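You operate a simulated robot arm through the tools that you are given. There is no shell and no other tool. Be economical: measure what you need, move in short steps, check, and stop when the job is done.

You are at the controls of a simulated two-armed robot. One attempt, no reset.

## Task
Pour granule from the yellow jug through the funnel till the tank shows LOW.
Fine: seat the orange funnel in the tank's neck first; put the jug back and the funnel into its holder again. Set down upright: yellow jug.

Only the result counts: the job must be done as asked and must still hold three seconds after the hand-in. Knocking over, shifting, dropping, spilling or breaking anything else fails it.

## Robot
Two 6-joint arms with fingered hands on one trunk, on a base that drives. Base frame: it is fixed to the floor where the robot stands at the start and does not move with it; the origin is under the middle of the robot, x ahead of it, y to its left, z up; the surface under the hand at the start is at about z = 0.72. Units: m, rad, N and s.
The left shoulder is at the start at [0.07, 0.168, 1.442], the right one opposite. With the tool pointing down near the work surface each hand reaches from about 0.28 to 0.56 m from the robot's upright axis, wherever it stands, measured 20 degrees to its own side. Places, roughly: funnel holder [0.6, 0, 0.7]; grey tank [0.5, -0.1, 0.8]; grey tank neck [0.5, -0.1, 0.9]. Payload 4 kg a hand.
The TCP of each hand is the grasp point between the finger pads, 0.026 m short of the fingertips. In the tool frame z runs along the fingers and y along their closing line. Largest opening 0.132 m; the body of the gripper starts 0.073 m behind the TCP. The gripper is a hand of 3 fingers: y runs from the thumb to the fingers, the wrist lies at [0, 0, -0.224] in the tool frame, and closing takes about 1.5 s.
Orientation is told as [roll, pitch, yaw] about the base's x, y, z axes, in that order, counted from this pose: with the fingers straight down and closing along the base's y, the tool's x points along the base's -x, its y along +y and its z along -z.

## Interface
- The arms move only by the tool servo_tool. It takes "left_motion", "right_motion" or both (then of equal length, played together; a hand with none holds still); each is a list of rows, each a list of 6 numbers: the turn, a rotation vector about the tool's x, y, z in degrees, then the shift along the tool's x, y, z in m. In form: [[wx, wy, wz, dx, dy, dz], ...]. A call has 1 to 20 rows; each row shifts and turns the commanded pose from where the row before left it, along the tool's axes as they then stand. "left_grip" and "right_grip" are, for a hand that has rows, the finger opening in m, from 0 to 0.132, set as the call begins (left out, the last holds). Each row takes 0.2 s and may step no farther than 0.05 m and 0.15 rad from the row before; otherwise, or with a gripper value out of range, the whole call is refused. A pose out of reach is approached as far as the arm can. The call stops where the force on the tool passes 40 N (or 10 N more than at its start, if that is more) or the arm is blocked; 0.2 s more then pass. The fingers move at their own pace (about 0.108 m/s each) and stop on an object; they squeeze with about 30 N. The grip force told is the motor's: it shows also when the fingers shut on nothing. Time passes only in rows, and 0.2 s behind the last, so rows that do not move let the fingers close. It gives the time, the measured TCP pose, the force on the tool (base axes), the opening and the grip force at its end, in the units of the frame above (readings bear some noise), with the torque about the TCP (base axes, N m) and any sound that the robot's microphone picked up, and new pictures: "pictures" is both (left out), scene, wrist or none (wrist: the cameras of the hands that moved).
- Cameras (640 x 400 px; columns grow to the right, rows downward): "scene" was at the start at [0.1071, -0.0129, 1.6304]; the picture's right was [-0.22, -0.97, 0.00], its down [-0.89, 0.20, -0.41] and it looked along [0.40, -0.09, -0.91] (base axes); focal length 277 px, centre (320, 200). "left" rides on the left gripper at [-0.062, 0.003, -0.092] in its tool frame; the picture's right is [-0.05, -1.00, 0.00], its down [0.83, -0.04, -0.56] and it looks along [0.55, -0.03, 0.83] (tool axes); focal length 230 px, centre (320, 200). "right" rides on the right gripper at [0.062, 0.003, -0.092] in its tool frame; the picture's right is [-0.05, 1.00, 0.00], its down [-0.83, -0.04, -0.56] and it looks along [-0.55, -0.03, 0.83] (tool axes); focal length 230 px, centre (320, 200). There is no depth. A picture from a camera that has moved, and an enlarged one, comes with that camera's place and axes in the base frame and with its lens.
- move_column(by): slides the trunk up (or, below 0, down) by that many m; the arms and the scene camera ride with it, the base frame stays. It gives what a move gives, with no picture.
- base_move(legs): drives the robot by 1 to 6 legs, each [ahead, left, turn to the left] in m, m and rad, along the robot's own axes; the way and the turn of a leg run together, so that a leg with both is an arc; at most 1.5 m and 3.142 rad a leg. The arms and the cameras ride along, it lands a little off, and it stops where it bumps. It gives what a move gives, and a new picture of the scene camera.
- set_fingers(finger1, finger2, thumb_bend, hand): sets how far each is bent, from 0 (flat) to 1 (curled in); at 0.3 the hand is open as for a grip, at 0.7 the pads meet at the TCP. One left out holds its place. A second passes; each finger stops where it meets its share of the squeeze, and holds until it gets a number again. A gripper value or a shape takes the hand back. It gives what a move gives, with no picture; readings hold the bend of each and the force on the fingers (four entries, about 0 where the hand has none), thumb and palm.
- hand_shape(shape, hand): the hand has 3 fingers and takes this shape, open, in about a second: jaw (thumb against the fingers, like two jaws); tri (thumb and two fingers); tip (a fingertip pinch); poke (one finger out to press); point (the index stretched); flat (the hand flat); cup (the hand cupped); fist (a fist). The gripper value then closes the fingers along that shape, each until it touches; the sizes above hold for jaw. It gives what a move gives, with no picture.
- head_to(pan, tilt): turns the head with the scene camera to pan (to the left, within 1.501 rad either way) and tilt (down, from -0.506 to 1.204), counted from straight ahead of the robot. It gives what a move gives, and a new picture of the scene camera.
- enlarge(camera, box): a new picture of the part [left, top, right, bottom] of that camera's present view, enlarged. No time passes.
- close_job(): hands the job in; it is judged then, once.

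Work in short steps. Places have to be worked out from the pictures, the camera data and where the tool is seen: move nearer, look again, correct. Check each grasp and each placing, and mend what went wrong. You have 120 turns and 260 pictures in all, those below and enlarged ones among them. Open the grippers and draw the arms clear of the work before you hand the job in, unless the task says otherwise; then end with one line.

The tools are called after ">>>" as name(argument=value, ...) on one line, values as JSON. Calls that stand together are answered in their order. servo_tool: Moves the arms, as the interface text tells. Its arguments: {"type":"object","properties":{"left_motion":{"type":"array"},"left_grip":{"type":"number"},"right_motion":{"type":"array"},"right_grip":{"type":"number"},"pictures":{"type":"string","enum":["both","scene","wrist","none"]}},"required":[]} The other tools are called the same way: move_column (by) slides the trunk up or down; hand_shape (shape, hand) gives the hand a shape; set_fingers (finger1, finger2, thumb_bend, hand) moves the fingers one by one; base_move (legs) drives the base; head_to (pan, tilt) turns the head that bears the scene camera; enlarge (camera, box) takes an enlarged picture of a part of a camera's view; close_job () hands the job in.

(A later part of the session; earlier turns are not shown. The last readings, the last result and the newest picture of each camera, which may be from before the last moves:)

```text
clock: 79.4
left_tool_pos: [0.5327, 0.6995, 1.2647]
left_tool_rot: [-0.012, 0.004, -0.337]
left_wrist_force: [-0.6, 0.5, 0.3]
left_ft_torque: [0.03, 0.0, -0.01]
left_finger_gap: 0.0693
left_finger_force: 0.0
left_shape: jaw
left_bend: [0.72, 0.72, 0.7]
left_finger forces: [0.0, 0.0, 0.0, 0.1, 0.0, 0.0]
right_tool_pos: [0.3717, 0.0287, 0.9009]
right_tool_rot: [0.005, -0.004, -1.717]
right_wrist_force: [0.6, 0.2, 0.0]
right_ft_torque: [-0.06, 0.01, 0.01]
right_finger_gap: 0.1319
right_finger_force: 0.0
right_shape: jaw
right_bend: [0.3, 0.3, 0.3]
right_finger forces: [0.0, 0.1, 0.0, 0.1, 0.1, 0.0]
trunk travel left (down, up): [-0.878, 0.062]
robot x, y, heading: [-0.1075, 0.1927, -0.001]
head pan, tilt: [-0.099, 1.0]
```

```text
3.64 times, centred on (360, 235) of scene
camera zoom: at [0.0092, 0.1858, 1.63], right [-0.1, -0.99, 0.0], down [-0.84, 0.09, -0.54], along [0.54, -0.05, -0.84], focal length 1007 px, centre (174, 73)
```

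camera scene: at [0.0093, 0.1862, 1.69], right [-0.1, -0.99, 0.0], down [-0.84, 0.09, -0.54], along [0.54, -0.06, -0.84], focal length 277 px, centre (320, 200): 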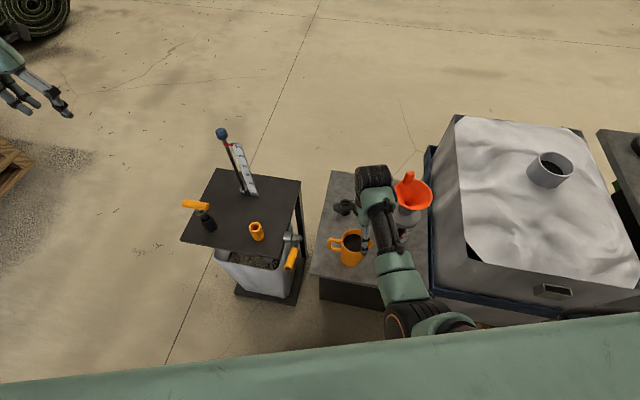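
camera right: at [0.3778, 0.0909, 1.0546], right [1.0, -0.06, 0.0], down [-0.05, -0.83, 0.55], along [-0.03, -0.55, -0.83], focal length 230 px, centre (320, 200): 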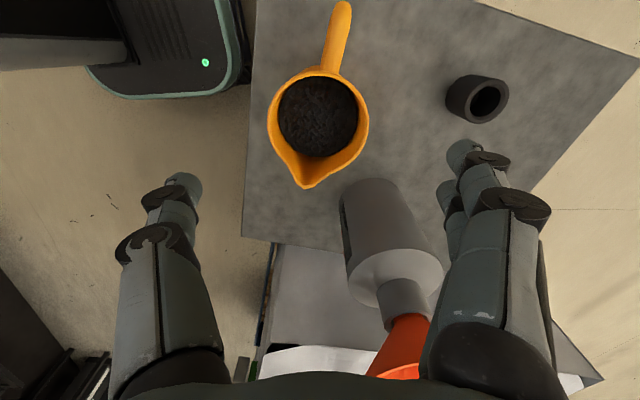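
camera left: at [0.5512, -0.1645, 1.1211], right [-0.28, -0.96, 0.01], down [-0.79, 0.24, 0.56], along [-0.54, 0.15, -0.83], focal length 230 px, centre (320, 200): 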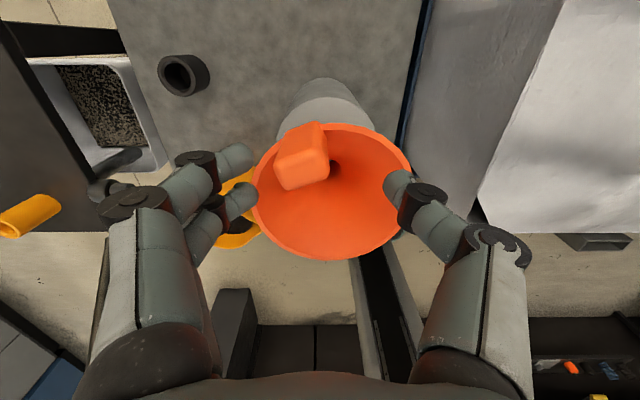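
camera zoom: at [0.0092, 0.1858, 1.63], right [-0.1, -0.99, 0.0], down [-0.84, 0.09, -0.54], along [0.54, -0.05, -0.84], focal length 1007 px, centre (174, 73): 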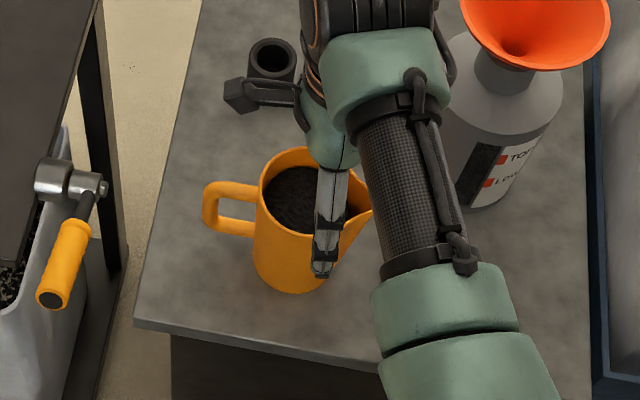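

The hand is aligned with the jug, and the rim centre is about 8 mm further in +y. I'll shift and descend so the fingers straddle the body.

>>> servo_tool(right_motion=[[0, 0, 0, 0.008, 0.001, 0], [0, 0, 0, 0, 0, 0]], pictures="none")

>>> move_column(by=-0.04)

>>> enlarge(camera="right", box=[120, 50, 560, 330])

```text
clock: 80.0
left_tool_pos: [0.5335, 0.7017, 1.2641]
left_tool_rot: [-0.012, 0.006, -0.338]
left_wrist_force: [-0.1, 0.6, -0.9]
left_ft_torque: [0.0, -0.02, 0.04]
left_finger_gap: 0.0694
left_finger_force: 0.1
left_shape: jaw
left_bend: [0.72, 0.72, 0.7]
left_finger forces: [0.0, 0.0, 0.0, 0.0, 0.0, 0.0]
right_tool_pos: [0.3706, 0.0276, 0.8941]
right_tool_rot: [-0.004, -0.02, -1.721]
right_wrist_force: [-0.2, -0.9, -0.1]
right_ft_torque: [0.02, -0.03, 0.03]
right_finger_gap: 0.132
right_finger_force: 0.2
right_shape: jaw
right_bend: [0.3, 0.3, 0.3]
right_finger forces: [0.1, 0.0, 0.0, 0.1, 0.0, 0.0]
trunk travel left (down, up): [-0.878, 0.062]
robot x, y, heading: [-0.1093, 0.1931, -0.001]
head pan, tilt: [-0.099, 1.0]
```

```text
clock: 80.8
left_tool_pos: [0.5335, 0.7004, 1.2236]
left_tool_rot: [-0.013, 0.003, -0.337]
left_wrist_force: [1.2, 0.3, -0.6]
left_ft_torque: [-0.01, -0.02, 0.0]
left_finger_gap: 0.0696
left_finger_force: 0.0
left_shape: jaw
left_bend: [0.72, 0.72, 0.7]
left_finger forces: [0.1, 0.0, 0.0, 0.0, 0.0, 0.1]
right_tool_pos: [0.372, 0.0276, 0.8574]
right_tool_rot: [0.0, -0.022, -1.723]
right_wrist_force: [-0.7, 0.0, 0.5]
right_ft_torque: [0.02, 0.02, 0.0]
right_finger_gap: 0.1321
right_finger_force: 0.0
right_shape: jaw
right_bend: [0.3, 0.3, 0.3]
right_finger forces: [0.0, 0.1, 0.1, 0.1, 0.0, 0.2]
trunk travel left (down, up): [-0.838, 0.102]
robot x, y, heading: [-0.1103, 0.1959, -0.003]
head pan, tilt: [-0.099, 1.0]
```

```text
1.43 times, centred on (340, 190) of right
camera zoom: at [0.3848, 0.0887, 0.9474], right [0.98, -0.2, 0.0], down [-0.17, -0.8, 0.57], along [-0.11, -0.56, -0.82], focal length 329 px, centre (291, 214)
```

zoom: 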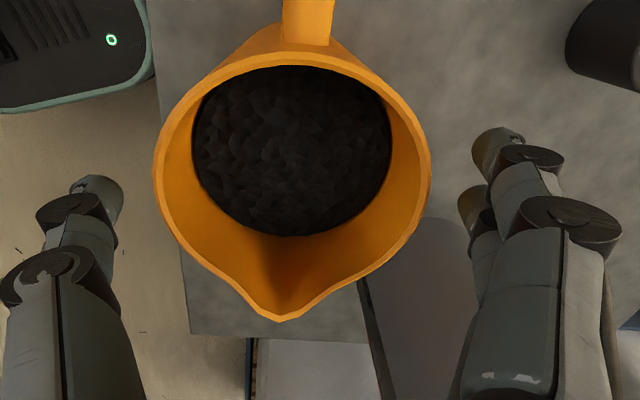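

The +y nudge didn't take; the jug centre reads (0.376,0.043) while the TCP is at y=0.028. I'll command +15 mm with settling rows and relevel.

>>> servo_tool(right_motion=[[0.6, 0, 0, 0.008, 0.002, 0], [0.6, 0, 0, 0.008, 0.001, 0], [0, 0, 0, 0, 0, 0], [0, 0, 0, 0, 0, 0]], pictures="wrist")

```text
clock: 82.0
left_tool_pos: [0.534, 0.7014, 1.223]
left_tool_rot: [-0.012, 0.006, -0.336]
left_wrist_force: [0.3, 1.0, 0.6]
left_ft_torque: [0.01, -0.02, 0.01]
left_finger_gap: 0.0694
left_finger_force: 0.1
left_shape: jaw
left_bend: [0.72, 0.72, 0.7]
left_finger forces: [0.0, 0.1, 0.0, 0.0, 0.0, 0.0]
right_tool_pos: [0.3709, 0.0226, 0.8491]
right_tool_rot: [-0.028, -0.053, -1.729]
right_wrist_force: [-0.6, -0.3, 0.2]
right_ft_torque: [-0.02, 0.01, 0.0]
right_finger_gap: 0.1318
right_finger_force: 0.1
right_shape: jaw
right_bend: [0.3, 0.3, 0.3]
right_finger forces: [0.0, 0.0, 0.0, 0.0, 0.1, 0.0]
trunk travel left (down, up): [-0.838, 0.102]
robot x, y, heading: [-0.1077, 0.1927, -0.004]
head pan, tilt: [-0.099, 1.0]
stopped in row 4 (right hand): the arm was blocked; the commanded pose is now the measured one
camera right: at [0.3875, 0.0864, 0.9378], right [0.98, -0.21, -0.03], down [-0.15, -0.79, 0.6], along [-0.15, -0.58, -0.8], focal length 230 px, centre (320, 200)
```

right: 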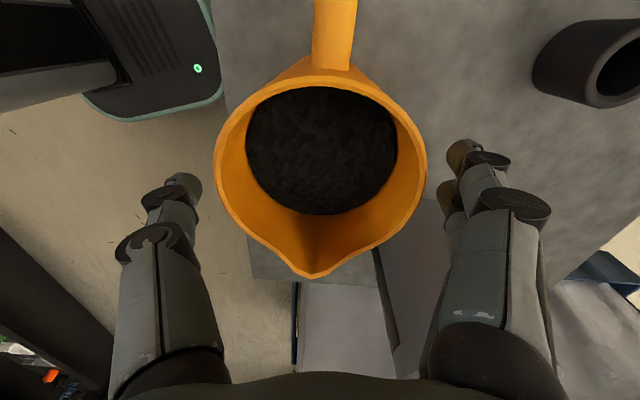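

The arm was blocked with no force at the hand, which suggests the elbow is meeting the torso. I'll lift clear, back the base up for more elbow room, and re-approach.

>>> move_column(by=0.1)

>>> base_move(legs=[[-0.07, 0, 0]])

>>> servo_tool(right_motion=[[2.5, -1.5, 0.5, 0.006, 0.03, 0], [0.5, -1.0, 0, 0.006, 0.03, 0], [0, 0, 0, 0.006, 0.012, 0], [0, 0, 0, 0, 0, 0], [0, 0, 0, 0, 0, 0]], pictures="none")

```text
clock: 83.4
left_tool_pos: [0.5348, 0.7003, 1.3231]
left_tool_rot: [-0.013, 0.004, -0.337]
left_wrist_force: [0.3, -0.7, -0.4]
left_ft_torque: [-0.01, -0.01, 0.03]
left_finger_gap: 0.0693
left_finger_force: 0.0
left_shape: jaw
left_bend: [0.72, 0.72, 0.7]
left_finger forces: [0.0, 0.1, 0.1, 0.0, 0.0, 0.0]
right_tool_pos: [0.3698, 0.0229, 0.9498]
right_tool_rot: [-0.029, -0.053, -1.729]
right_wrist_force: [-0.3, 0.0, -0.3]
right_ft_torque: [-0.01, 0.01, 0.0]
right_finger_gap: 0.132
right_finger_force: 0.1
right_shape: jaw
right_bend: [0.3, 0.3, 0.3]
right_finger forces: [0.1, 0.0, 0.1, 0.1, 0.0, 0.0]
trunk travel left (down, up): [-0.938, 0.002]
robot x, y, heading: [-0.1102, 0.1926, -0.002]
head pan, tilt: [-0.099, 1.0]
```

```text
clock: 84.4
left_tool_pos: [0.4774, 0.6986, 1.3172]
left_tool_rot: [-0.017, 0.012, -0.337]
left_wrist_force: [-0.1, 1.1, -1.1]
left_ft_torque: [0.01, 0.05, 0.01]
left_finger_gap: 0.0691
left_finger_force: 0.1
left_shape: jaw
left_bend: [0.72, 0.72, 0.7]
left_finger forces: [0.1, 0.0, 0.0, 0.1, 0.0, 0.1]
right_tool_pos: [0.3101, 0.0225, 0.9448]
right_tool_rot: [-0.036, -0.055, -1.73]
right_wrist_force: [0.2, -0.4, -1.4]
right_ft_torque: [-0.01, 0.08, 0.01]
right_finger_gap: 0.1317
right_finger_force: 0.0
right_shape: jaw
right_bend: [0.3, 0.3, 0.3]
right_finger forces: [0.0, 0.0, 0.1, 0.0, 0.0, 0.1]
trunk travel left (down, up): [-0.938, 0.002]
robot x, y, heading: [-0.1781, 0.1933, -0.003]
head pan, tilt: [-0.099, 1.0]
camera scene: at [-0.0442, 0.1862, 1.6887], right [-0.1, -0.99, 0.0], down [-0.84, 0.09, -0.53], along [0.53, -0.06, -0.85], focal length 277 px, centre (320, 200)
```

scene: 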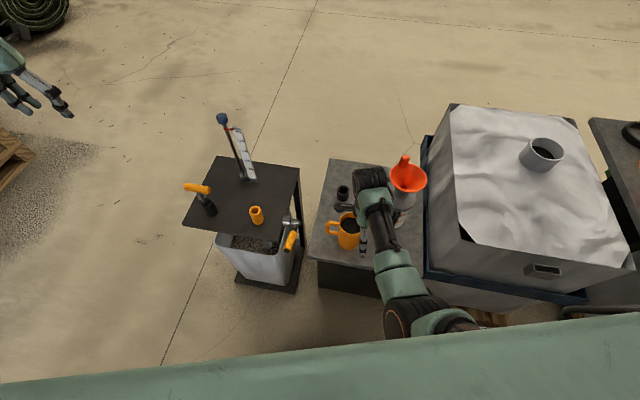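

```text
clock: 85.6
left_tool_pos: [0.4697, 0.699, 1.3214]
left_tool_rot: [-0.012, 0.008, -0.339]
left_wrist_force: [0.5, 0.0, -0.4]
left_ft_torque: [-0.01, 0.01, -0.02]
left_finger_gap: 0.0693
left_finger_force: 0.1
left_shape: jaw
left_bend: [0.72, 0.72, 0.7]
left_finger forces: [0.0, 0.0, 0.0, 0.1, 0.1, 0.1]
right_tool_pos: [0.3801, 0.0269, 0.9448]
right_tool_rot: [-0.081, -0.095, -1.737]
right_wrist_force: [0.4, -0.3, -0.4]
right_ft_torque: [0.02, 0.03, -0.01]
right_finger_gap: 0.1322
right_finger_force: 0.1
right_shape: jaw
right_bend: [0.3, 0.3, 0.3]
right_finger forces: [0.0, 0.0, 0.1, 0.0, 0.0, 0.0]
trunk travel left (down, up): [-0.938, 0.002]
robot x, y, heading: [-0.1761, 0.193, -0.006]
head pan, tilt: [-0.099, 1.0]
```

I had the tilt-correction sign wrong for this yaw. I'll correct roll and pitch properly and shift to the jug centre.

>>> servo_tool(right_motion=[[-4.6, 5.4, 0, 0, 0, 0], [0, 0, 0, 0.006, -0.003, 0], [0, 0, 0, 0.006, -0.003, 0], [0, 0, 0, 0, 0, 0], [0, 0, 0, 0, 0, 0]], pictures="wrist")

```text
clock: 86.8
left_tool_pos: [0.4671, 0.7002, 1.3236]
left_tool_rot: [-0.013, 0.006, -0.339]
left_wrist_force: [-0.1, 0.7, 0.1]
left_ft_torque: [0.0, 0.01, -0.02]
left_finger_gap: 0.0694
left_finger_force: 0.0
left_shape: jaw
left_bend: [0.72, 0.72, 0.7]
left_finger forces: [0.0, 0.0, 0.0, 0.0, 0.0, 0.0]
right_tool_pos: [0.3723, 0.0413, 0.9447]
right_tool_rot: [0.001, -0.002, -1.739]
right_wrist_force: [0.0, -0.2, -0.1]
right_ft_torque: [0.04, -0.03, -0.01]
right_finger_gap: 0.1319
right_finger_force: 0.1
right_shape: jaw
right_bend: [0.3, 0.3, 0.3]
right_finger forces: [0.0, 0.0, 0.1, 0.0, 0.1, 0.0]
trunk travel left (down, up): [-0.938, 0.002]
robot x, y, heading: [-0.1757, 0.1959, -0.007]
head pan, tilt: [-0.099, 1.0]
camera right: at [0.3854, 0.1009, 1.0366], right [0.98, -0.22, 0.0], down [-0.18, -0.81, 0.56], along [-0.12, -0.54, -0.83], focal length 230 px, centre (320, 200)
```

right: 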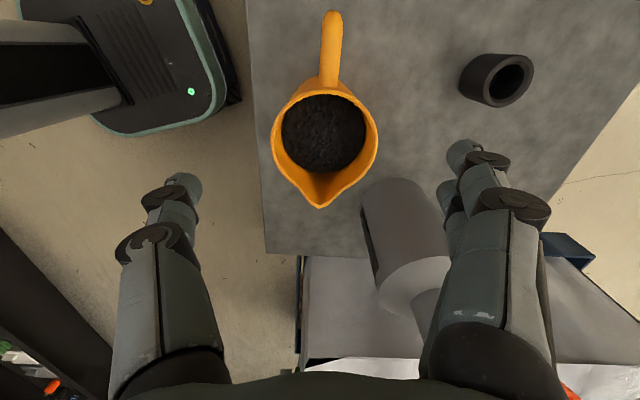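

Level and centred to within about 4 mm. I'll make the small x correction and descend with the trunk.

>>> servo_tool(right_motion=[[0, 0, 0, 0.001, 0.004, 0], [0, 0, 0, 0, 0, 0]], pictures="none")

>>> move_column(by=-0.08)

>>> enlarge(camera="right", box=[120, 50, 560, 330])

>>> enlarge(camera="scene", box=[290, 130, 450, 290])

```text
clock: 87.4
left_tool_pos: [0.4664, 0.6987, 1.3229]
left_tool_rot: [-0.013, 0.005, -0.338]
left_wrist_force: [0.3, 0.2, -1.0]
left_ft_torque: [0.02, 0.0, -0.06]
left_finger_gap: 0.0693
left_finger_force: 0.1
left_shape: jaw
left_bend: [0.72, 0.72, 0.7]
left_finger forces: [0.0, 0.1, 0.0, 0.0, 0.0, 0.0]
right_tool_pos: [0.3759, 0.0411, 0.9439]
right_tool_rot: [0.001, -0.001, -1.739]
right_wrist_force: [-0.6, 0.1, -0.5]
right_ft_torque: [0.01, 0.01, -0.01]
right_finger_gap: 0.1321
right_finger_force: 0.1
right_shape: jaw
right_bend: [0.3, 0.3, 0.3]
right_finger forces: [0.0, 0.0, 0.0, 0.0, 0.1, 0.0]
trunk travel left (down, up): [-0.938, 0.002]
robot x, y, heading: [-0.1755, 0.1937, -0.001]
head pan, tilt: [-0.099, 1.0]
```

```text
clock: 88.5
left_tool_pos: [0.4669, 0.6982, 1.2427]
left_tool_rot: [-0.012, 0.005, -0.341]
left_wrist_force: [0.4, -0.4, 0.0]
left_ft_torque: [0.0, 0.02, 0.0]
left_finger_gap: 0.0693
left_finger_force: 0.0
left_shape: jaw
left_bend: [0.72, 0.72, 0.7]
left_finger forces: [0.0, 0.0, 0.1, 0.0, 0.0, 0.0]
right_tool_pos: [0.3759, 0.0417, 0.8649]
right_tool_rot: [0.003, -0.001, -1.74]
right_wrist_force: [0.2, 0.2, -0.3]
right_ft_torque: [-0.01, 0.01, -0.03]
right_finger_gap: 0.132
right_finger_force: 0.1
right_shape: jaw
right_bend: [0.3, 0.3, 0.3]
right_finger forces: [0.0, 0.0, 0.0, 0.0, 0.1, 0.1]
trunk travel left (down, up): [-0.858, 0.082]
robot x, y, heading: [-0.1737, 0.1928, -0.002]
head pan, tilt: [-0.099, 1.0]
```

```text
1.43 times, centred on (340, 190) of right
camera zoom: at [0.3898, 0.1013, 0.9559], right [0.98, -0.22, 0.0], down [-0.18, -0.81, 0.56], along [-0.12, -0.54, -0.83], focal length 329 px, centre (291, 214)
```

zoom: 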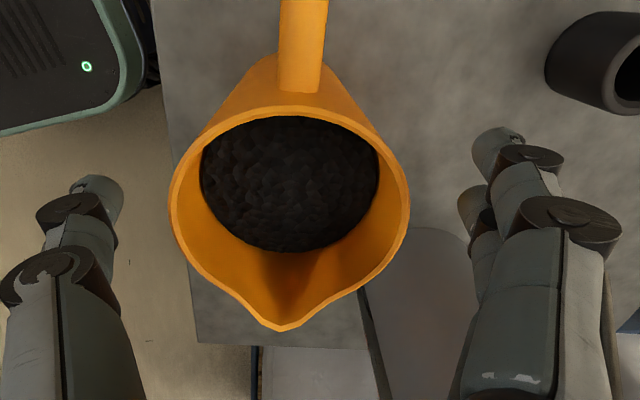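

```text
2.50 times, centred on (370, 210) of scene
camera zoom: at [-0.0586, 0.1858, 1.61], right [-0.1, -0.99, 0.0], down [-0.84, 0.09, -0.54], along [0.54, -0.06, -0.84], focal length 693 px, centre (195, 175)
```

zoom: 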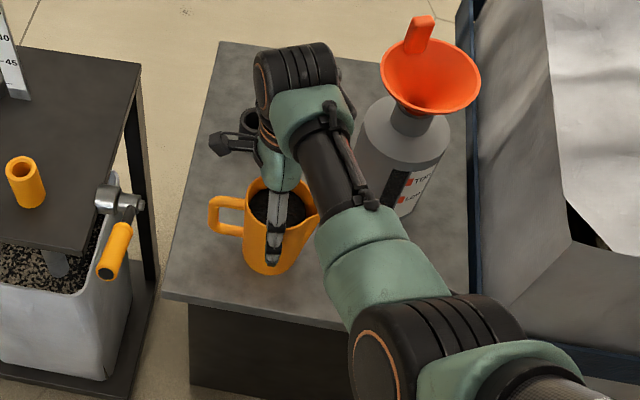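

Well centred. Down the last 45 mm, then close.

>>> move_column(by=-0.045)

>>> servo_tool(right_motion=[[0, 0, 0, 0, 0, 0], [0, 0, 0, 0, 0, 0], [0, 0, 0, 0, 0, 0], [0, 0, 0, 0, 0, 0], [0, 0, 0, 0, 0, 0], [0, 0, 0, 0, 0, 0]], right_grip=0.03, pictures="wrist")

```text
clock: 89.4
left_tool_pos: [0.4652, 0.6996, 1.1983]
left_tool_rot: [-0.012, 0.004, -0.338]
left_wrist_force: [0.2, 0.6, 0.8]
left_ft_torque: [0.0, -0.01, 0.0]
left_finger_gap: 0.0694
left_finger_force: 0.2
left_shape: jaw
left_bend: [0.72, 0.72, 0.7]
left_finger forces: [0.1, 0.0, 0.1, 0.0, 0.0, 0.0]
right_tool_pos: [0.3751, 0.0415, 0.8197]
right_tool_rot: [0.001, 0.0, -1.741]
right_wrist_force: [-0.4, 0.5, 0.9]
right_ft_torque: [-0.03, 0.03, -0.06]
right_finger_gap: 0.1321
right_finger_force: 0.2
right_shape: jaw
right_bend: [0.3, 0.3, 0.3]
right_finger forces: [0.0, 0.1, 0.0, 0.0, 1.7, 0.0]
trunk travel left (down, up): [-0.813, 0.127]
robot x, y, heading: [-0.1774, 0.1932, -0.005]
head pan, tilt: [-0.099, 1.0]
```

```text
clock: 90.8
left_tool_pos: [0.4665, 0.6987, 1.198]
left_tool_rot: [-0.011, 0.005, -0.339]
left_wrist_force: [-0.8, 0.3, 0.2]
left_ft_torque: [0.02, -0.02, -0.03]
left_finger_gap: 0.0693
left_finger_force: 0.1
left_shape: jaw
left_bend: [0.72, 0.72, 0.7]
left_finger forces: [0.1, 0.0, 0.0, 0.0, 0.0, 0.0]
right_tool_pos: [0.3771, 0.0406, 0.8192]
right_tool_rot: [0.0, -0.001, -1.737]
right_wrist_force: [0.5, 0.1, 0.5]
right_ft_torque: [0.04, -0.02, 0.0]
right_finger_gap: 0.0725
right_finger_force: 29.9
right_shape: jaw
right_bend: [0.72, 0.72, 0.7]
right_finger forces: [13.1, 14.4, 0.0, 0.1, 26.9, 0.0]
trunk travel left (down, up): [-0.813, 0.127]
robot x, y, heading: [-0.1785, 0.1905, -0.004]
head pan, tilt: [-0.099, 1.0]
camera right: at [0.39, 0.1012, 0.9104], right [0.98, -0.22, 0.0], down [-0.18, -0.81, 0.56], along [-0.12, -0.54, -0.83], focal length 230 px, centre (320, 200)
```

right: 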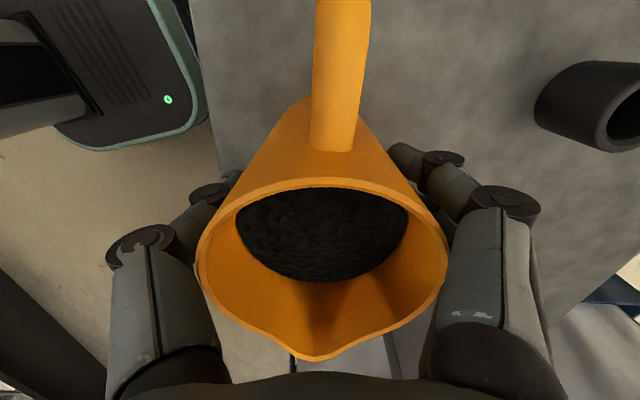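

Solid three-point grip on the jug body; its home TCP is ≈ (0.376,0.041,0.8195). Lifting with the trunk.

>>> move_column(by=0.125)

>>> servo_tool(right_motion=[[0, 0, 0, 0, 0, 0]])

```text
clock: 92.4
left_tool_pos: [0.4671, 0.6995, 1.3222]
left_tool_rot: [-0.01, 0.005, -0.338]
left_wrist_force: [-0.2, -1.5, -0.6]
left_ft_torque: [0.03, -0.01, -0.02]
left_finger_gap: 0.0695
left_finger_force: 0.1
left_shape: jaw
left_bend: [0.72, 0.72, 0.7]
left_finger forces: [0.0, 0.0, 0.0, 0.0, 0.0, 0.0]
right_tool_pos: [0.3766, 0.0417, 0.9438]
right_tool_rot: [0.001, -0.003, -1.74]
right_wrist_force: [0.9, 0.0, -3.8]
right_ft_torque: [0.06, -0.01, 0.0]
right_finger_gap: 0.0733
right_finger_force: 29.7
right_shape: jaw
right_bend: [0.72, 0.72, 0.7]
right_finger forces: [13.2, 14.4, 0.0, 0.0, 26.8, 0.0]
trunk travel left (down, up): [-0.938, 0.002]
robot x, y, heading: [-0.1752, 0.1931, -0.005]
head pan, tilt: [-0.099, 1.0]
```

```text
clock: 92.8
left_tool_pos: [0.4669, 0.6987, 1.3234]
left_tool_rot: [-0.013, 0.004, -0.339]
left_wrist_force: [0.3, 0.0, 0.4]
left_ft_torque: [-0.01, -0.01, 0.05]
left_finger_gap: 0.0693
left_finger_force: 0.1
left_shape: jaw
left_bend: [0.72, 0.72, 0.7]
left_finger forces: [0.1, 0.0, 0.0, 0.0, 0.0, 0.0]
right_tool_pos: [0.3771, 0.0419, 0.9435]
right_tool_rot: [-0.001, -0.001, -1.74]
right_wrist_force: [0.1, -0.3, -3.4]
right_ft_torque: [0.06, 0.01, -0.01]
right_finger_gap: 0.0731
right_finger_force: 30.5
right_shape: jaw
right_bend: [0.72, 0.72, 0.7]
right_finger forces: [13.2, 14.4, 0.1, 0.0, 26.9, 0.0]
trunk travel left (down, up): [-0.938, 0.002]
robot x, y, heading: [-0.1773, 0.1937, -0.005]
head pan, tilt: [-0.099, 1.0]
camera scene: at [-0.0581, 0.1856, 1.6899], right [-0.1, -0.99, 0.0], down [-0.84, 0.09, -0.54], along [0.54, -0.06, -0.84], focal length 277 px, centre (320, 200)
camera right: at [0.39, 0.1012, 1.0356], right [0.98, -0.22, 0.0], down [-0.18, -0.81, 0.56], along [-0.12, -0.54, -0.83], focal length 230 px, centre (320, 200)
```

scene: 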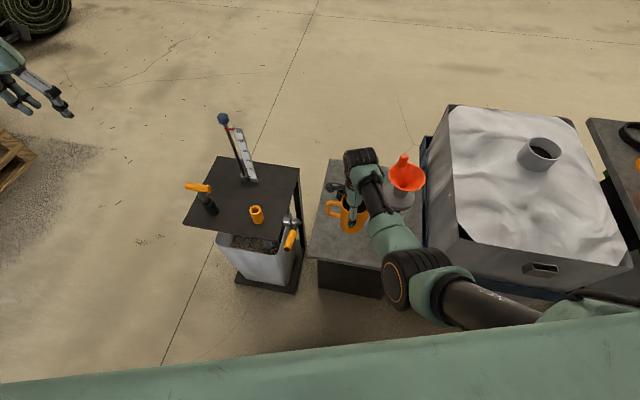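
right: 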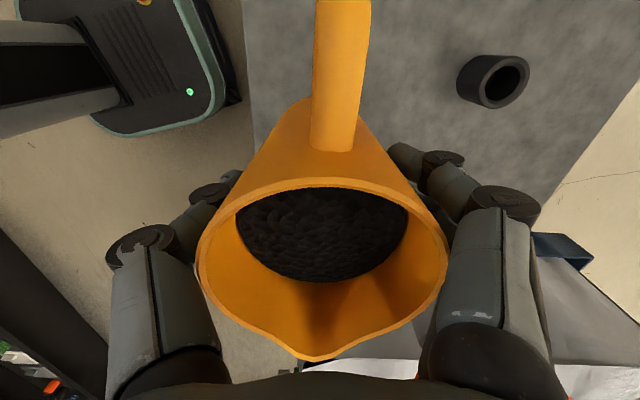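

The jug is lifted, about 3.5 N and steady. I'll raise it with the arm to z≈1.115, then drive the base toward the pouring position.

>>> servo_tool(right_motion=[[0, 0, 0, 0, 0, -0.03], [0, 0, 0, 0, 0, -0.035], [0, 0, 0, 0, 0, -0.035], [0, 0, 0, 0, 0, -0.035], [0, 0, 0, 0, 0, -0.035], [0, 0, 0, 0, 0, 0]], pictures="none")

>>> base_move(legs=[[0.09, 0, 0], [0, -0.06, 0]])

>>> enlarge(camera="right", box=[0, 0, 640, 400])

```text
clock: 94.2
left_tool_pos: [0.4666, 0.6986, 1.3224]
left_tool_rot: [-0.012, 0.005, -0.338]
left_wrist_force: [0.3, 0.6, 0.4]
left_ft_torque: [0.0, 0.02, -0.02]
left_finger_gap: 0.0695
left_finger_force: 0.1
left_shape: jaw
left_bend: [0.72, 0.72, 0.7]
left_finger forces: [0.0, 0.0, 0.0, 0.0, 0.1, 0.0]
right_tool_pos: [0.3778, 0.0437, 1.1124]
right_tool_rot: [-0.001, 0.0, -1.74]
right_wrist_force: [0.7, -0.8, -3.1]
right_ft_torque: [0.05, 0.01, -0.02]
right_finger_gap: 0.0729
right_finger_force: 29.5
right_shape: jaw
right_bend: [0.72, 0.72, 0.7]
right_finger forces: [13.3, 14.5, 0.2, 0.0, 26.9, 0.1]
trunk travel left (down, up): [-0.938, 0.002]
robot x, y, heading: [-0.1781, 0.1873, -0.001]
head pan, tilt: [-0.099, 1.0]
```

```text
clock: 95.8
left_tool_pos: [0.5513, 0.6532, 1.3205]
left_tool_rot: [-0.019, 0.0, -0.337]
left_wrist_force: [-0.3, 0.8, -0.1]
left_ft_torque: [-0.12, -0.04, 0.02]
left_finger_gap: 0.0693
left_finger_force: 0.0
left_shape: jaw
left_bend: [0.72, 0.72, 0.7]
left_finger forces: [0.0, 0.0, 0.1, 0.0, 0.0, 0.1]
right_tool_pos: [0.4631, -0.0046, 1.1152]
right_tool_rot: [0.006, -0.011, -1.74]
right_wrist_force: [0.5, 1.8, -2.8]
right_ft_torque: [-0.02, -0.01, -0.01]
right_finger_gap: 0.0728
right_finger_force: 30.5
right_shape: jaw
right_bend: [0.72, 0.72, 0.7]
right_finger forces: [13.3, 14.5, 0.0, 0.0, 27.0, 0.1]
trunk travel left (down, up): [-0.938, 0.002]
robot x, y, heading: [-0.0866, 0.1365, -0.002]
head pan, tilt: [-0.099, 1.0]
camera scene: at [0.0261, 0.1429, 1.6903], right [-0.1, -0.99, 0.01], down [-0.84, 0.08, -0.54], along [0.54, -0.06, -0.84], focal length 277 px, centre (320, 200)
```

scene: 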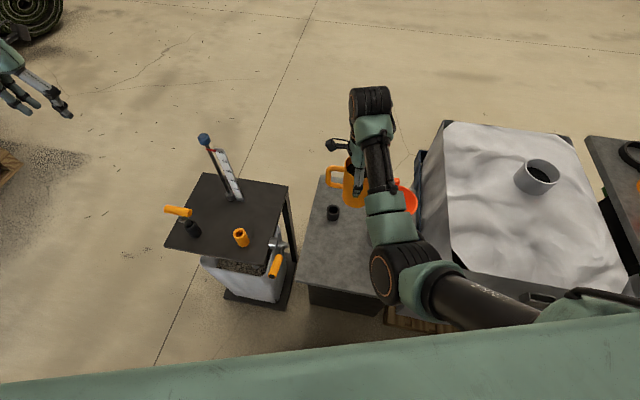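

```text
1.00 times, centred on (320, 200) of right (not enlarged: the box is as wide or as high as the picture)
camera zoom: at [0.4766, 0.0566, 1.2071], right [0.98, -0.22, 0.01], down [-0.18, -0.81, 0.56], along [-0.12, -0.55, -0.83], focal length 230 px, centre (320, 200)
```

zoom: 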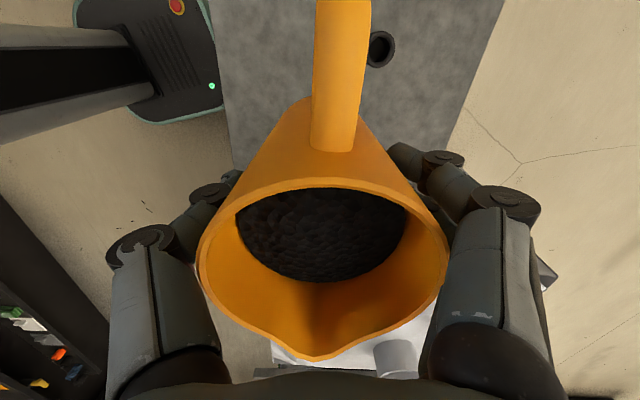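

The pouring position is close. I'll recentre the shoulder: base 4 cm right, arm up 8 cm, trunk down 8 cm, to keep the arm mid-range through the tilt.

>>> base_move(legs=[[0, -0.035, 0]])

>>> servo_tool(right_motion=[[0, 0, 0, 0, 0, -0.03], [0, 0, 0, 0, 0, -0.03], [0, 0, 0, 0, 0, -0.03], [0, 0, 0, 0, 0, 0]], pictures="none")

>>> move_column(by=-0.085)

```text
clock: 96.7
left_tool_pos: [0.5545, 0.6179, 1.3197]
left_tool_rot: [-0.019, 0.003, -0.335]
left_wrist_force: [-0.1, 0.2, -1.1]
left_ft_torque: [-0.05, 0.02, 0.01]
left_finger_gap: 0.0695
left_finger_force: 0.1
left_shape: jaw
left_bend: [0.72, 0.72, 0.7]
left_finger forces: [0.0, 0.0, 0.0, 0.0, 0.0, 0.1]
right_tool_pos: [0.4659, -0.0389, 1.1141]
right_tool_rot: [0.002, -0.009, -1.739]
right_wrist_force: [-0.6, 1.5, -3.3]
right_ft_torque: [-0.02, 0.01, 0.02]
right_finger_gap: 0.0725
right_finger_force: 30.1
right_shape: jaw
right_bend: [0.72, 0.72, 0.7]
right_finger forces: [13.3, 14.5, 0.1, 0.1, 27.0, 0.1]
trunk travel left (down, up): [-0.938, 0.002]
robot x, y, heading: [-0.0883, 0.1013, -0.003]
head pan, tilt: [-0.099, 1.0]
camera scene: at [0.0298, 0.1048, 1.69], right [-0.1, -0.99, 0.01], down [-0.84, 0.08, -0.54], along [0.54, -0.06, -0.84], focal length 277 px, centre (320, 200)
```

scene: 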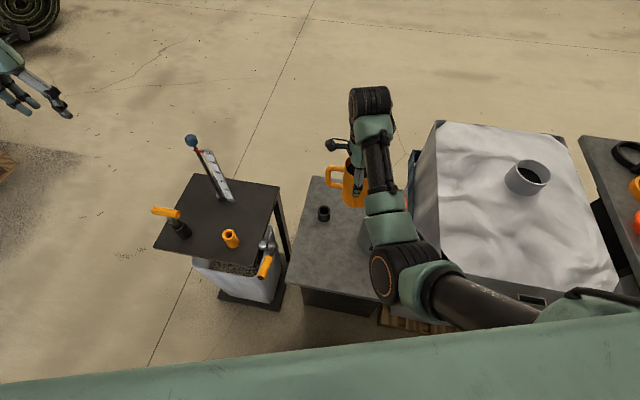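

```text
clock: 97.7
left_tool_pos: [0.5539, 0.6067, 1.3238]
left_tool_rot: [-0.009, 0.005, -0.336]
left_wrist_force: [0.4, -0.2, 0.3]
left_ft_torque: [0.03, -0.02, 0.02]
left_finger_gap: 0.0697
left_finger_force: 0.1
left_shape: jaw
left_bend: [0.72, 0.72, 0.7]
left_finger forces: [0.1, 0.0, 0.0, 0.1, 0.1, 0.0]
right_tool_pos: [0.5026, -0.036, 1.1593]
right_tool_rot: [0.0, 0.0, -1.738]
right_wrist_force: [0.0, -0.3, -2.8]
right_ft_torque: [0.02, 0.01, -0.02]
right_finger_gap: 0.0728
right_finger_force: 30.4
right_shape: jaw
right_bend: [0.72, 0.72, 0.7]
right_finger forces: [13.3, 14.5, 0.0, 0.0, 26.8, 0.0]
right hand out of reach, approached as far as the arm can: row 1, 2, 3
trunk travel left (down, up): [-0.938, 0.002]
robot x, y, heading: [-0.0867, 0.0994, -0.008]
head pan, tilt: [-0.099, 1.0]
```

```text
clock: 98.9
left_tool_pos: [0.5545, 0.6079, 1.2374]
left_tool_rot: [-0.013, 0.004, -0.336]
left_wrist_force: [0.1, -0.5, 0.2]
left_ft_torque: [0.0, -0.03, 0.01]
left_finger_gap: 0.0693
left_finger_force: 0.0
left_shape: jaw
left_bend: [0.72, 0.72, 0.7]
left_finger forces: [0.0, 0.0, 0.0, 0.0, 0.0, 0.1]
right_tool_pos: [0.5037, -0.0342, 1.0747]
right_tool_rot: [0.0, 0.002, -1.738]
right_wrist_force: [0.4, 0.1, -3.9]
right_ft_torque: [0.01, 0.01, -0.02]
right_finger_gap: 0.0728
right_finger_force: 29.8
right_shape: jaw
right_bend: [0.72, 0.72, 0.7]
right_finger forces: [13.3, 14.5, 0.0, 0.1, 26.9, 0.0]
trunk travel left (down, up): [-0.853, 0.087]
robot x, y, heading: [-0.0853, 0.1027, -0.003]
head pan, tilt: [-0.099, 1.0]
```

Raising hit a limit and pushed x outward. I'll set the height with the trunk and the position with the base instead, leaving the arm as it is.

>>> move_column(by=0.045)

>>> base_move(legs=[[-0.035, 0, 0], [0, -0.042, 0]])

>>> enlarge(camera="right", box=[0, 0, 640, 400])

```text
clock: 99.8
left_tool_pos: [0.5548, 0.6082, 1.2831]
left_tool_rot: [-0.013, 0.005, -0.335]
left_wrist_force: [-0.2, -0.3, -0.4]
left_ft_torque: [0.02, 0.02, -0.01]
left_finger_gap: 0.0693
left_finger_force: 0.2
left_shape: jaw
left_bend: [0.72, 0.72, 0.7]
left_finger forces: [0.0, 0.0, 0.0, 0.0, 0.1, 0.1]
right_tool_pos: [0.5036, -0.0336, 1.1187]
right_tool_rot: [0.001, -0.001, -1.739]
right_wrist_force: [-0.1, -0.1, -4.7]
right_ft_torque: [0.04, 0.02, 0.0]
right_finger_gap: 0.0726
right_finger_force: 30.2
right_shape: jaw
right_bend: [0.72, 0.72, 0.7]
right_finger forces: [13.2, 14.5, 0.0, 0.0, 27.0, 0.0]
trunk travel left (down, up): [-0.898, 0.042]
robot x, y, heading: [-0.088, 0.0989, -0.005]
head pan, tilt: [-0.099, 1.0]
```

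```text
clock: 101.1
left_tool_pos: [0.5164, 0.5799, 1.2776]
left_tool_rot: [-0.019, 0.002, -0.332]
left_wrist_force: [-0.3, 1.1, 0.2]
left_ft_torque: [-0.09, -0.02, 0.01]
left_finger_gap: 0.0695
left_finger_force: 0.1
left_shape: jaw
left_bend: [0.72, 0.72, 0.7]
left_finger forces: [0.0, 0.0, 0.1, 0.0, 0.0, 0.1]
right_tool_pos: [0.4665, -0.065, 1.1213]
right_tool_rot: [0.006, -0.006, -1.736]
right_wrist_force: [-0.5, 0.6, -3.9]
right_ft_torque: [-0.05, 0.0, 0.01]
right_finger_gap: 0.0727
right_finger_force: 30.1
right_shape: jaw
right_bend: [0.72, 0.72, 0.7]
right_finger forces: [13.3, 14.4, 0.0, 0.0, 27.0, 0.0]
trunk travel left (down, up): [-0.898, 0.042]
robot x, y, heading: [-0.1232, 0.0601, 0.006]
head pan, tilt: [-0.099, 1.0]
camera scene: at [-0.0063, 0.0651, 1.6501], right [-0.1, -0.99, 0.01], down [-0.84, 0.08, -0.54], along [0.54, -0.06, -0.84], focal length 277 px, centre (320, 200)
```

scene: 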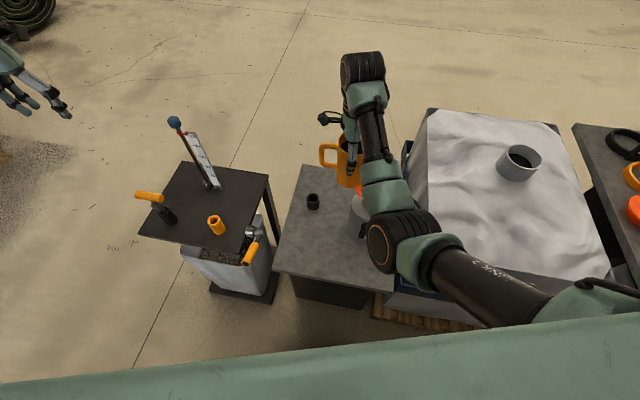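

```text
1.00 times, centred on (320, 200) of right (not enlarged: the box is as wide or as high as the picture)
camera zoom: at [0.4802, -0.0044, 1.2123], right [0.98, -0.21, 0.0], down [-0.18, -0.81, 0.56], along [-0.12, -0.55, -0.83], focal length 230 px, centre (320, 200)
```

zoom: 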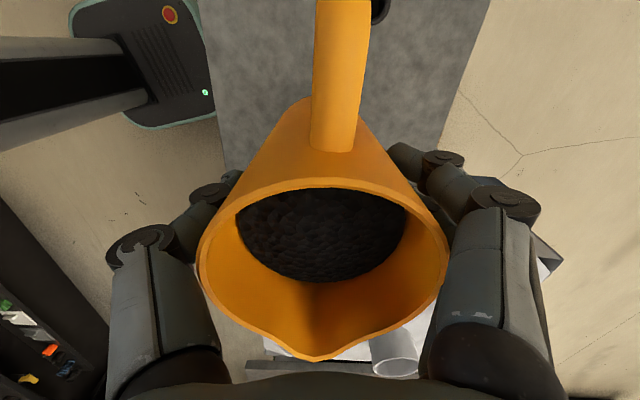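

TCP at (0.4665,-0.065,1.121). I'll tilt the jug 24° and check the view; no flow is expected yet.

>>> servo_tool(right_motion=[[0, 8, 0, 0, 0, 0], [0, 8, 0, 0, 0, 0], [0, 8, 0, 0, 0, 0], [0, 0, 0, 0, 0, 0]], pictures="both")

```text
clock: 102.1
left_tool_pos: [0.5182, 0.569, 1.2832]
left_tool_rot: [-0.01, 0.007, -0.331]
left_wrist_force: [0.8, 0.5, -0.4]
left_ft_torque: [0.01, -0.02, 0.01]
left_finger_gap: 0.0692
left_finger_force: 0.0
left_shape: jaw
left_bend: [0.72, 0.72, 0.7]
left_finger forces: [0.0, 0.1, 0.1, 0.0, 0.1, 0.0]
right_tool_pos: [0.4674, -0.0731, 1.1181]
right_tool_rot: [0.0, 0.422, -1.738]
right_wrist_force: [0.5, 0.0, -4.3]
right_ft_torque: [0.0, -0.01, -0.02]
right_finger_gap: 0.0727
right_finger_force: 29.9
right_shape: jaw
right_bend: [0.72, 0.72, 0.7]
right_finger forces: [13.0, 14.4, 0.1, 0.1, 26.6, 0.0]
trunk travel left (down, up): [-0.898, 0.042]
robot x, y, heading: [-0.1227, 0.0591, -0.002]
head pan, tilt: [-0.099, 1.0]
camera scene: at [-0.0043, 0.0504, 1.6499], right [-0.1, -0.99, 0.0], down [-0.84, 0.09, -0.54], along [0.54, -0.05, -0.84], focal length 277 px, centre (320, 200)
camera right: at [0.4738, -0.0568, 1.2273], right [0.98, -0.21, -0.02], down [-0.2, -0.96, 0.17], along [-0.06, -0.16, -0.99], focal length 230 px, centre (320, 200)
```

scene: 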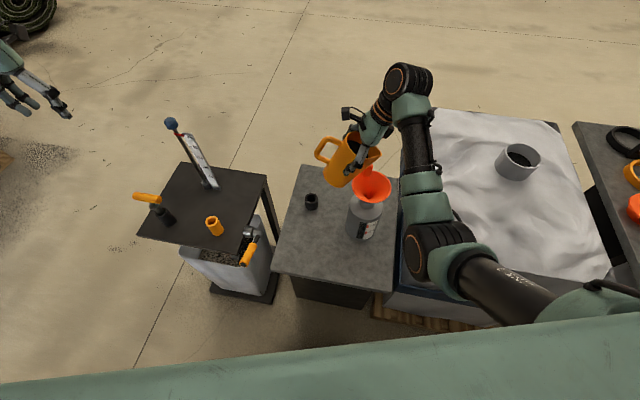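
right: 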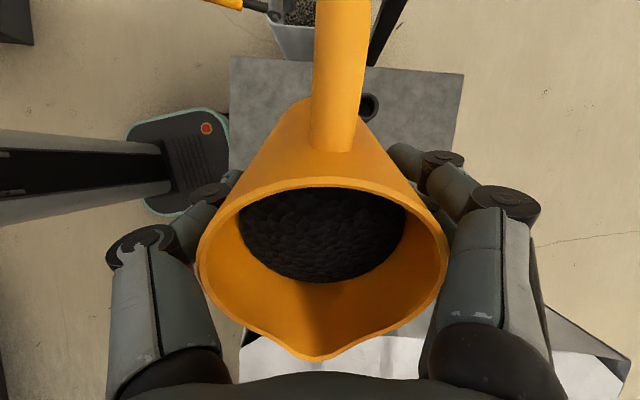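

Now the scene camera sees the funnel and gauge. Zooming in.

>>> enlarge(camera="scene", box=[300, 110, 420, 250])

>>> enlarge(camera="scene", box=[340, 200, 390, 250])

```text
2.86 times, centred on (360, 180) of scene
camera zoom: at [-0.0043, 0.0504, 1.6499], right [-0.1, -0.99, 0.0], down [-0.84, 0.09, -0.54], along [0.54, -0.05, -0.84], focal length 792 px, centre (206, 257)
```

zoom: 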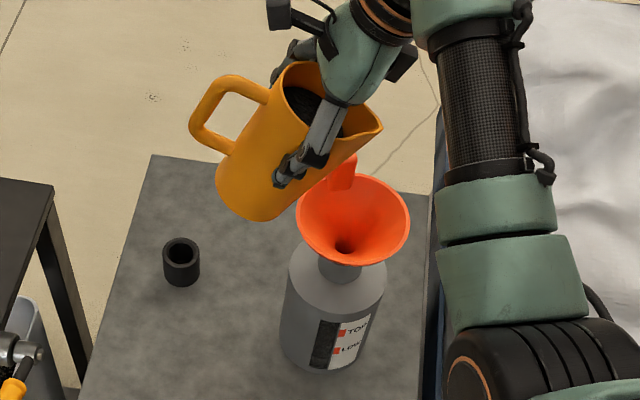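

```text
8.00 times, centred on (365, 225) of scene
camera zoom: at [-0.0043, 0.0504, 1.6499], right [-0.1, -0.99, 0.0], down [-0.84, 0.09, -0.54], along [0.54, -0.05, -0.84], focal length 2216 px, centre (-40, 0)
```

zoom: 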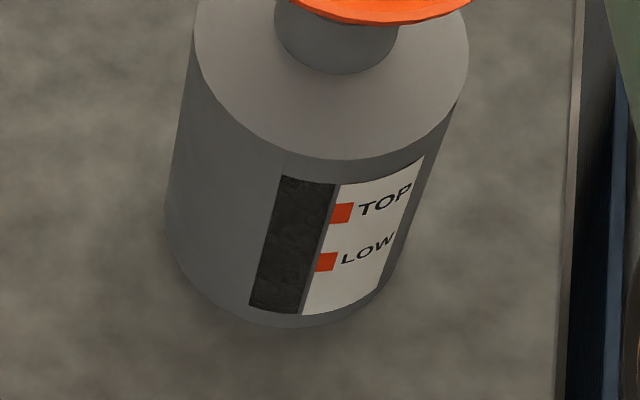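

The lip is at ≈(0.455,-0.142), right over the funnel centre (0.455,-0.146). I'll keep tilting in steps and watch for flow.

>>> servo_tool(right_motion=[[0, 8, 0, 0, 0, 0], [0, 6, 0, 0, 0, 0], [0, 6, 0, 0, 0, 0], [0, 0, 0, 0, 0, 0], [0, 0, 0, 0, 0, 0]], pictures="none")

>>> enlarge(camera="scene", box=[300, 110, 420, 250])

```text
clock: 103.3
left_tool_pos: [0.5181, 0.5694, 1.2824]
left_tool_rot: [-0.011, 0.007, -0.331]
left_wrist_force: [0.3, 0.2, -0.8]
left_ft_torque: [0.0, -0.04, 0.03]
left_finger_gap: 0.0692
left_finger_force: 0.0
left_shape: jaw
left_bend: [0.72, 0.72, 0.7]
left_finger forces: [0.1, 0.0, 0.0, 0.1, 0.0, 0.1]
right_tool_pos: [0.4677, -0.0729, 1.1181]
right_tool_rot: [-0.001, 0.77, -1.733]
right_wrist_force: [0.4, 0.0, -3.0]
right_ft_torque: [-0.03, 0.0, 0.01]
right_finger_gap: 0.0726
right_finger_force: 30.3
right_shape: jaw
right_bend: [0.72, 0.72, 0.7]
right_finger forces: [13.0, 14.5, 0.0, 0.0, 26.4, 0.0]
trunk travel left (down, up): [-0.898, 0.042]
robot x, y, heading: [-0.1243, 0.0609, -0.002]
head pan, tilt: [-0.099, 1.0]
```

```text
2.86 times, centred on (360, 180) of scene
camera zoom: at [-0.0042, 0.0523, 1.6499], right [-0.1, -0.99, 0.0], down [-0.84, 0.08, -0.54], along [0.54, -0.05, -0.84], focal length 792 px, centre (206, 257)
```

zoom: 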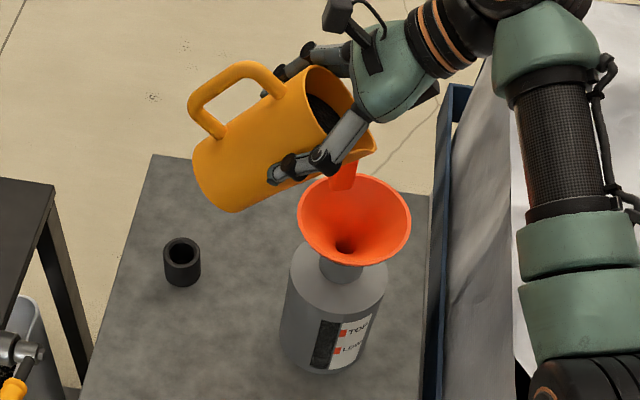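

At 44° there's no flow yet and the lip is still over the funnel. Continuing.

>>> servo_tool(right_motion=[[0, 5, 0, 0, 0, 0], [0, 5, 0, 0, 0, 0], [0, 0, 0, 0, 0, 0], [0, 0, 0, 0, 0, 0]], pictures="none")

>>> enlarge(camera="scene", box=[300, 110, 420, 250])

```text
clock: 104.3
left_tool_pos: [0.5174, 0.5701, 1.282]
left_tool_rot: [-0.013, 0.006, -0.331]
left_wrist_force: [0.9, -0.1, 0.7]
left_ft_torque: [0.02, -0.01, -0.01]
left_finger_gap: 0.0696
left_finger_force: 0.0
left_shape: jaw
left_bend: [0.72, 0.72, 0.7]
left_finger forces: [0.0, 0.1, 0.0, 0.0, 0.1, 0.0]
right_tool_pos: [0.4678, -0.0723, 1.1189]
right_tool_rot: [0.001, 0.945, -1.735]
right_wrist_force: [0.4, -0.9, -2.9]
right_ft_torque: [-0.1, -0.01, 0.01]
right_finger_gap: 0.0728
right_finger_force: 30.0
right_shape: jaw
right_bend: [0.72, 0.72, 0.7]
right_finger forces: [12.8, 14.5, 0.1, 0.0, 26.4, 0.0]
trunk travel left (down, up): [-0.898, 0.042]
robot x, y, heading: [-0.1204, 0.0585, -0.001]
head pan, tilt: [-0.099, 1.0]
```

```text
2.86 times, centred on (360, 180) of scene
camera zoom: at [-0.0044, 0.053, 1.6499], right [-0.1, -0.99, 0.0], down [-0.84, 0.08, -0.54], along [0.54, -0.05, -0.84], focal length 792 px, centre (206, 257)
```

zoom: 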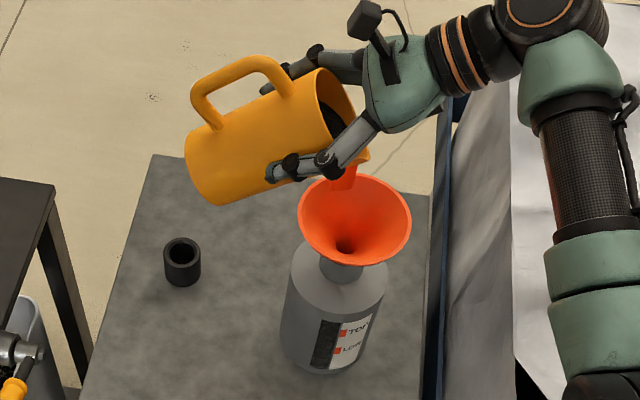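

>>> servo_tool(right_motion=[[0, 4, 0, 0, 0, 0], [0, 4, 0, 0, 0, 0], [0, 0, 0, 0, 0, 0], [0, 0, 0, 0, 0, 0]], pictures="none")

>>> enlarge(camera="scene", box=[300, 110, 420, 250])

```text
clock: 105.3
left_tool_pos: [0.5173, 0.5696, 1.2832]
left_tool_rot: [-0.012, 0.006, -0.332]
left_wrist_force: [0.1, 0.3, 0.8]
left_ft_torque: [-0.03, -0.02, -0.03]
left_finger_gap: 0.0695
left_finger_force: 0.0
left_shape: jaw
left_bend: [0.72, 0.72, 0.7]
left_finger forces: [0.0, 0.0, 0.0, 0.0, 0.0, 0.0]
right_tool_pos: [0.4672, -0.0734, 1.1179]
right_tool_rot: [-0.001, 1.084, -1.734]
right_wrist_force: [1.0, 0.3, -3.9]
right_ft_torque: [-0.03, -0.01, 0.02]
right_finger_gap: 0.0724
right_finger_force: 30.1
right_shape: jaw
right_bend: [0.72, 0.72, 0.7]
right_finger forces: [12.9, 14.5, 0.1, 0.0, 26.5, 0.1]
trunk travel left (down, up): [-0.898, 0.042]
robot x, y, heading: [-0.122, 0.0602, -0.002]
head pan, tilt: [-0.099, 1.0]
```

```text
2.86 times, centred on (360, 180) of scene
camera zoom: at [-0.0044, 0.0528, 1.6499], right [-0.1, -0.99, 0.0], down [-0.84, 0.08, -0.54], along [0.54, -0.05, -0.84], focal length 792 px, centre (206, 257)
```

zoom: 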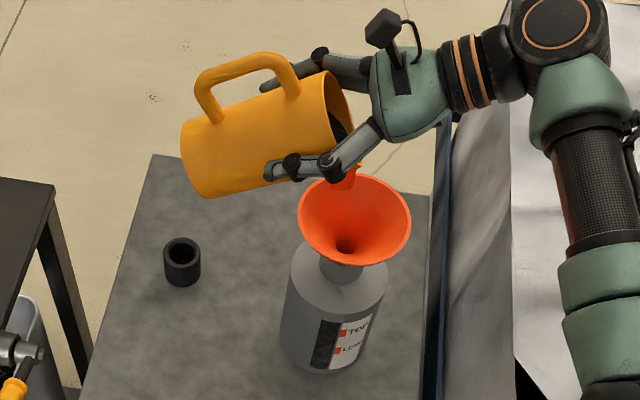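

>>> servo_tool(right_motion=[[0, 3, 0, 0, 0, 0], [0, 3, 0, 0, 0, 0], [0, 0, 0, 0, 0, 0], [0, 0, 0, 0, 0, 0]], pictures="none")

>>> enlarge(camera="scene", box=[300, 110, 420, 250])

>>> enlarge(camera="right", box=[0, 0, 640, 400])

```text
clock: 106.3
left_tool_pos: [0.5174, 0.5692, 1.2822]
left_tool_rot: [-0.012, 0.007, -0.331]
left_wrist_force: [-0.4, -0.1, 0.0]
left_ft_torque: [0.02, 0.0, -0.01]
left_finger_gap: 0.0693
left_finger_force: 0.1
left_shape: jaw
left_bend: [0.72, 0.72, 0.7]
left_finger forces: [0.0, 0.1, 0.0, 0.0, 0.1, 0.0]
right_tool_pos: [0.4679, -0.0739, 1.1203]
right_tool_rot: [0.003, 1.189, -1.734]
right_wrist_force: [-0.1, -0.2, -3.2]
right_ft_torque: [-0.11, -0.02, 0.01]
right_finger_gap: 0.0725
right_finger_force: 30.0
right_shape: jaw
right_bend: [0.72, 0.72, 0.7]
right_finger forces: [13.0, 14.6, 0.0, 0.0, 26.3, 0.0]
trunk travel left (down, up): [-0.898, 0.042]
robot x, y, heading: [-0.1214, 0.0601, -0.005]
head pan, tilt: [-0.099, 1.0]
```

```text
2.86 times, centred on (360, 180) of scene
camera zoom: at [-0.0045, 0.0528, 1.6499], right [-0.1, -0.99, 0.0], down [-0.84, 0.08, -0.54], along [0.54, -0.05, -0.84], focal length 792 px, centre (206, 257)
```

zoom: 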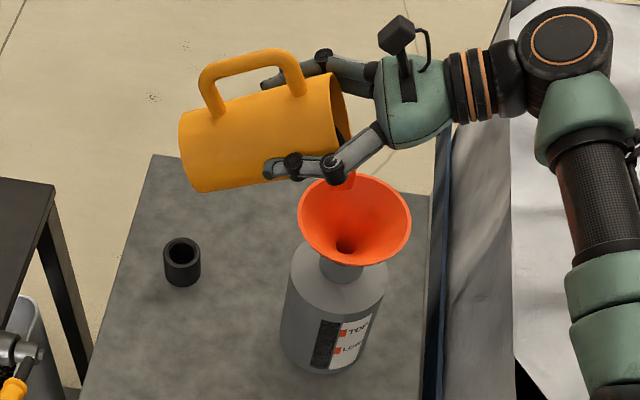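

```text
1.00 times, centred on (320, 200) of right (not enlarged: the box is as wide or as high as the picture)
camera zoom: at [0.4611, -0.1358, 1.2103], right [0.98, -0.18, -0.05], down [-0.18, -0.81, -0.56], along [0.06, 0.56, -0.82], focal length 230 px, centre (320, 200)
```

zoom: 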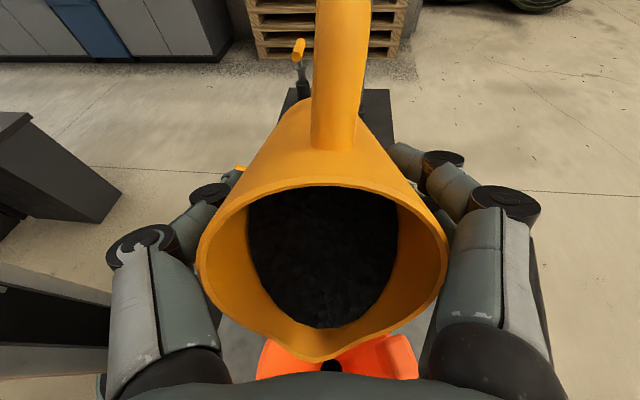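

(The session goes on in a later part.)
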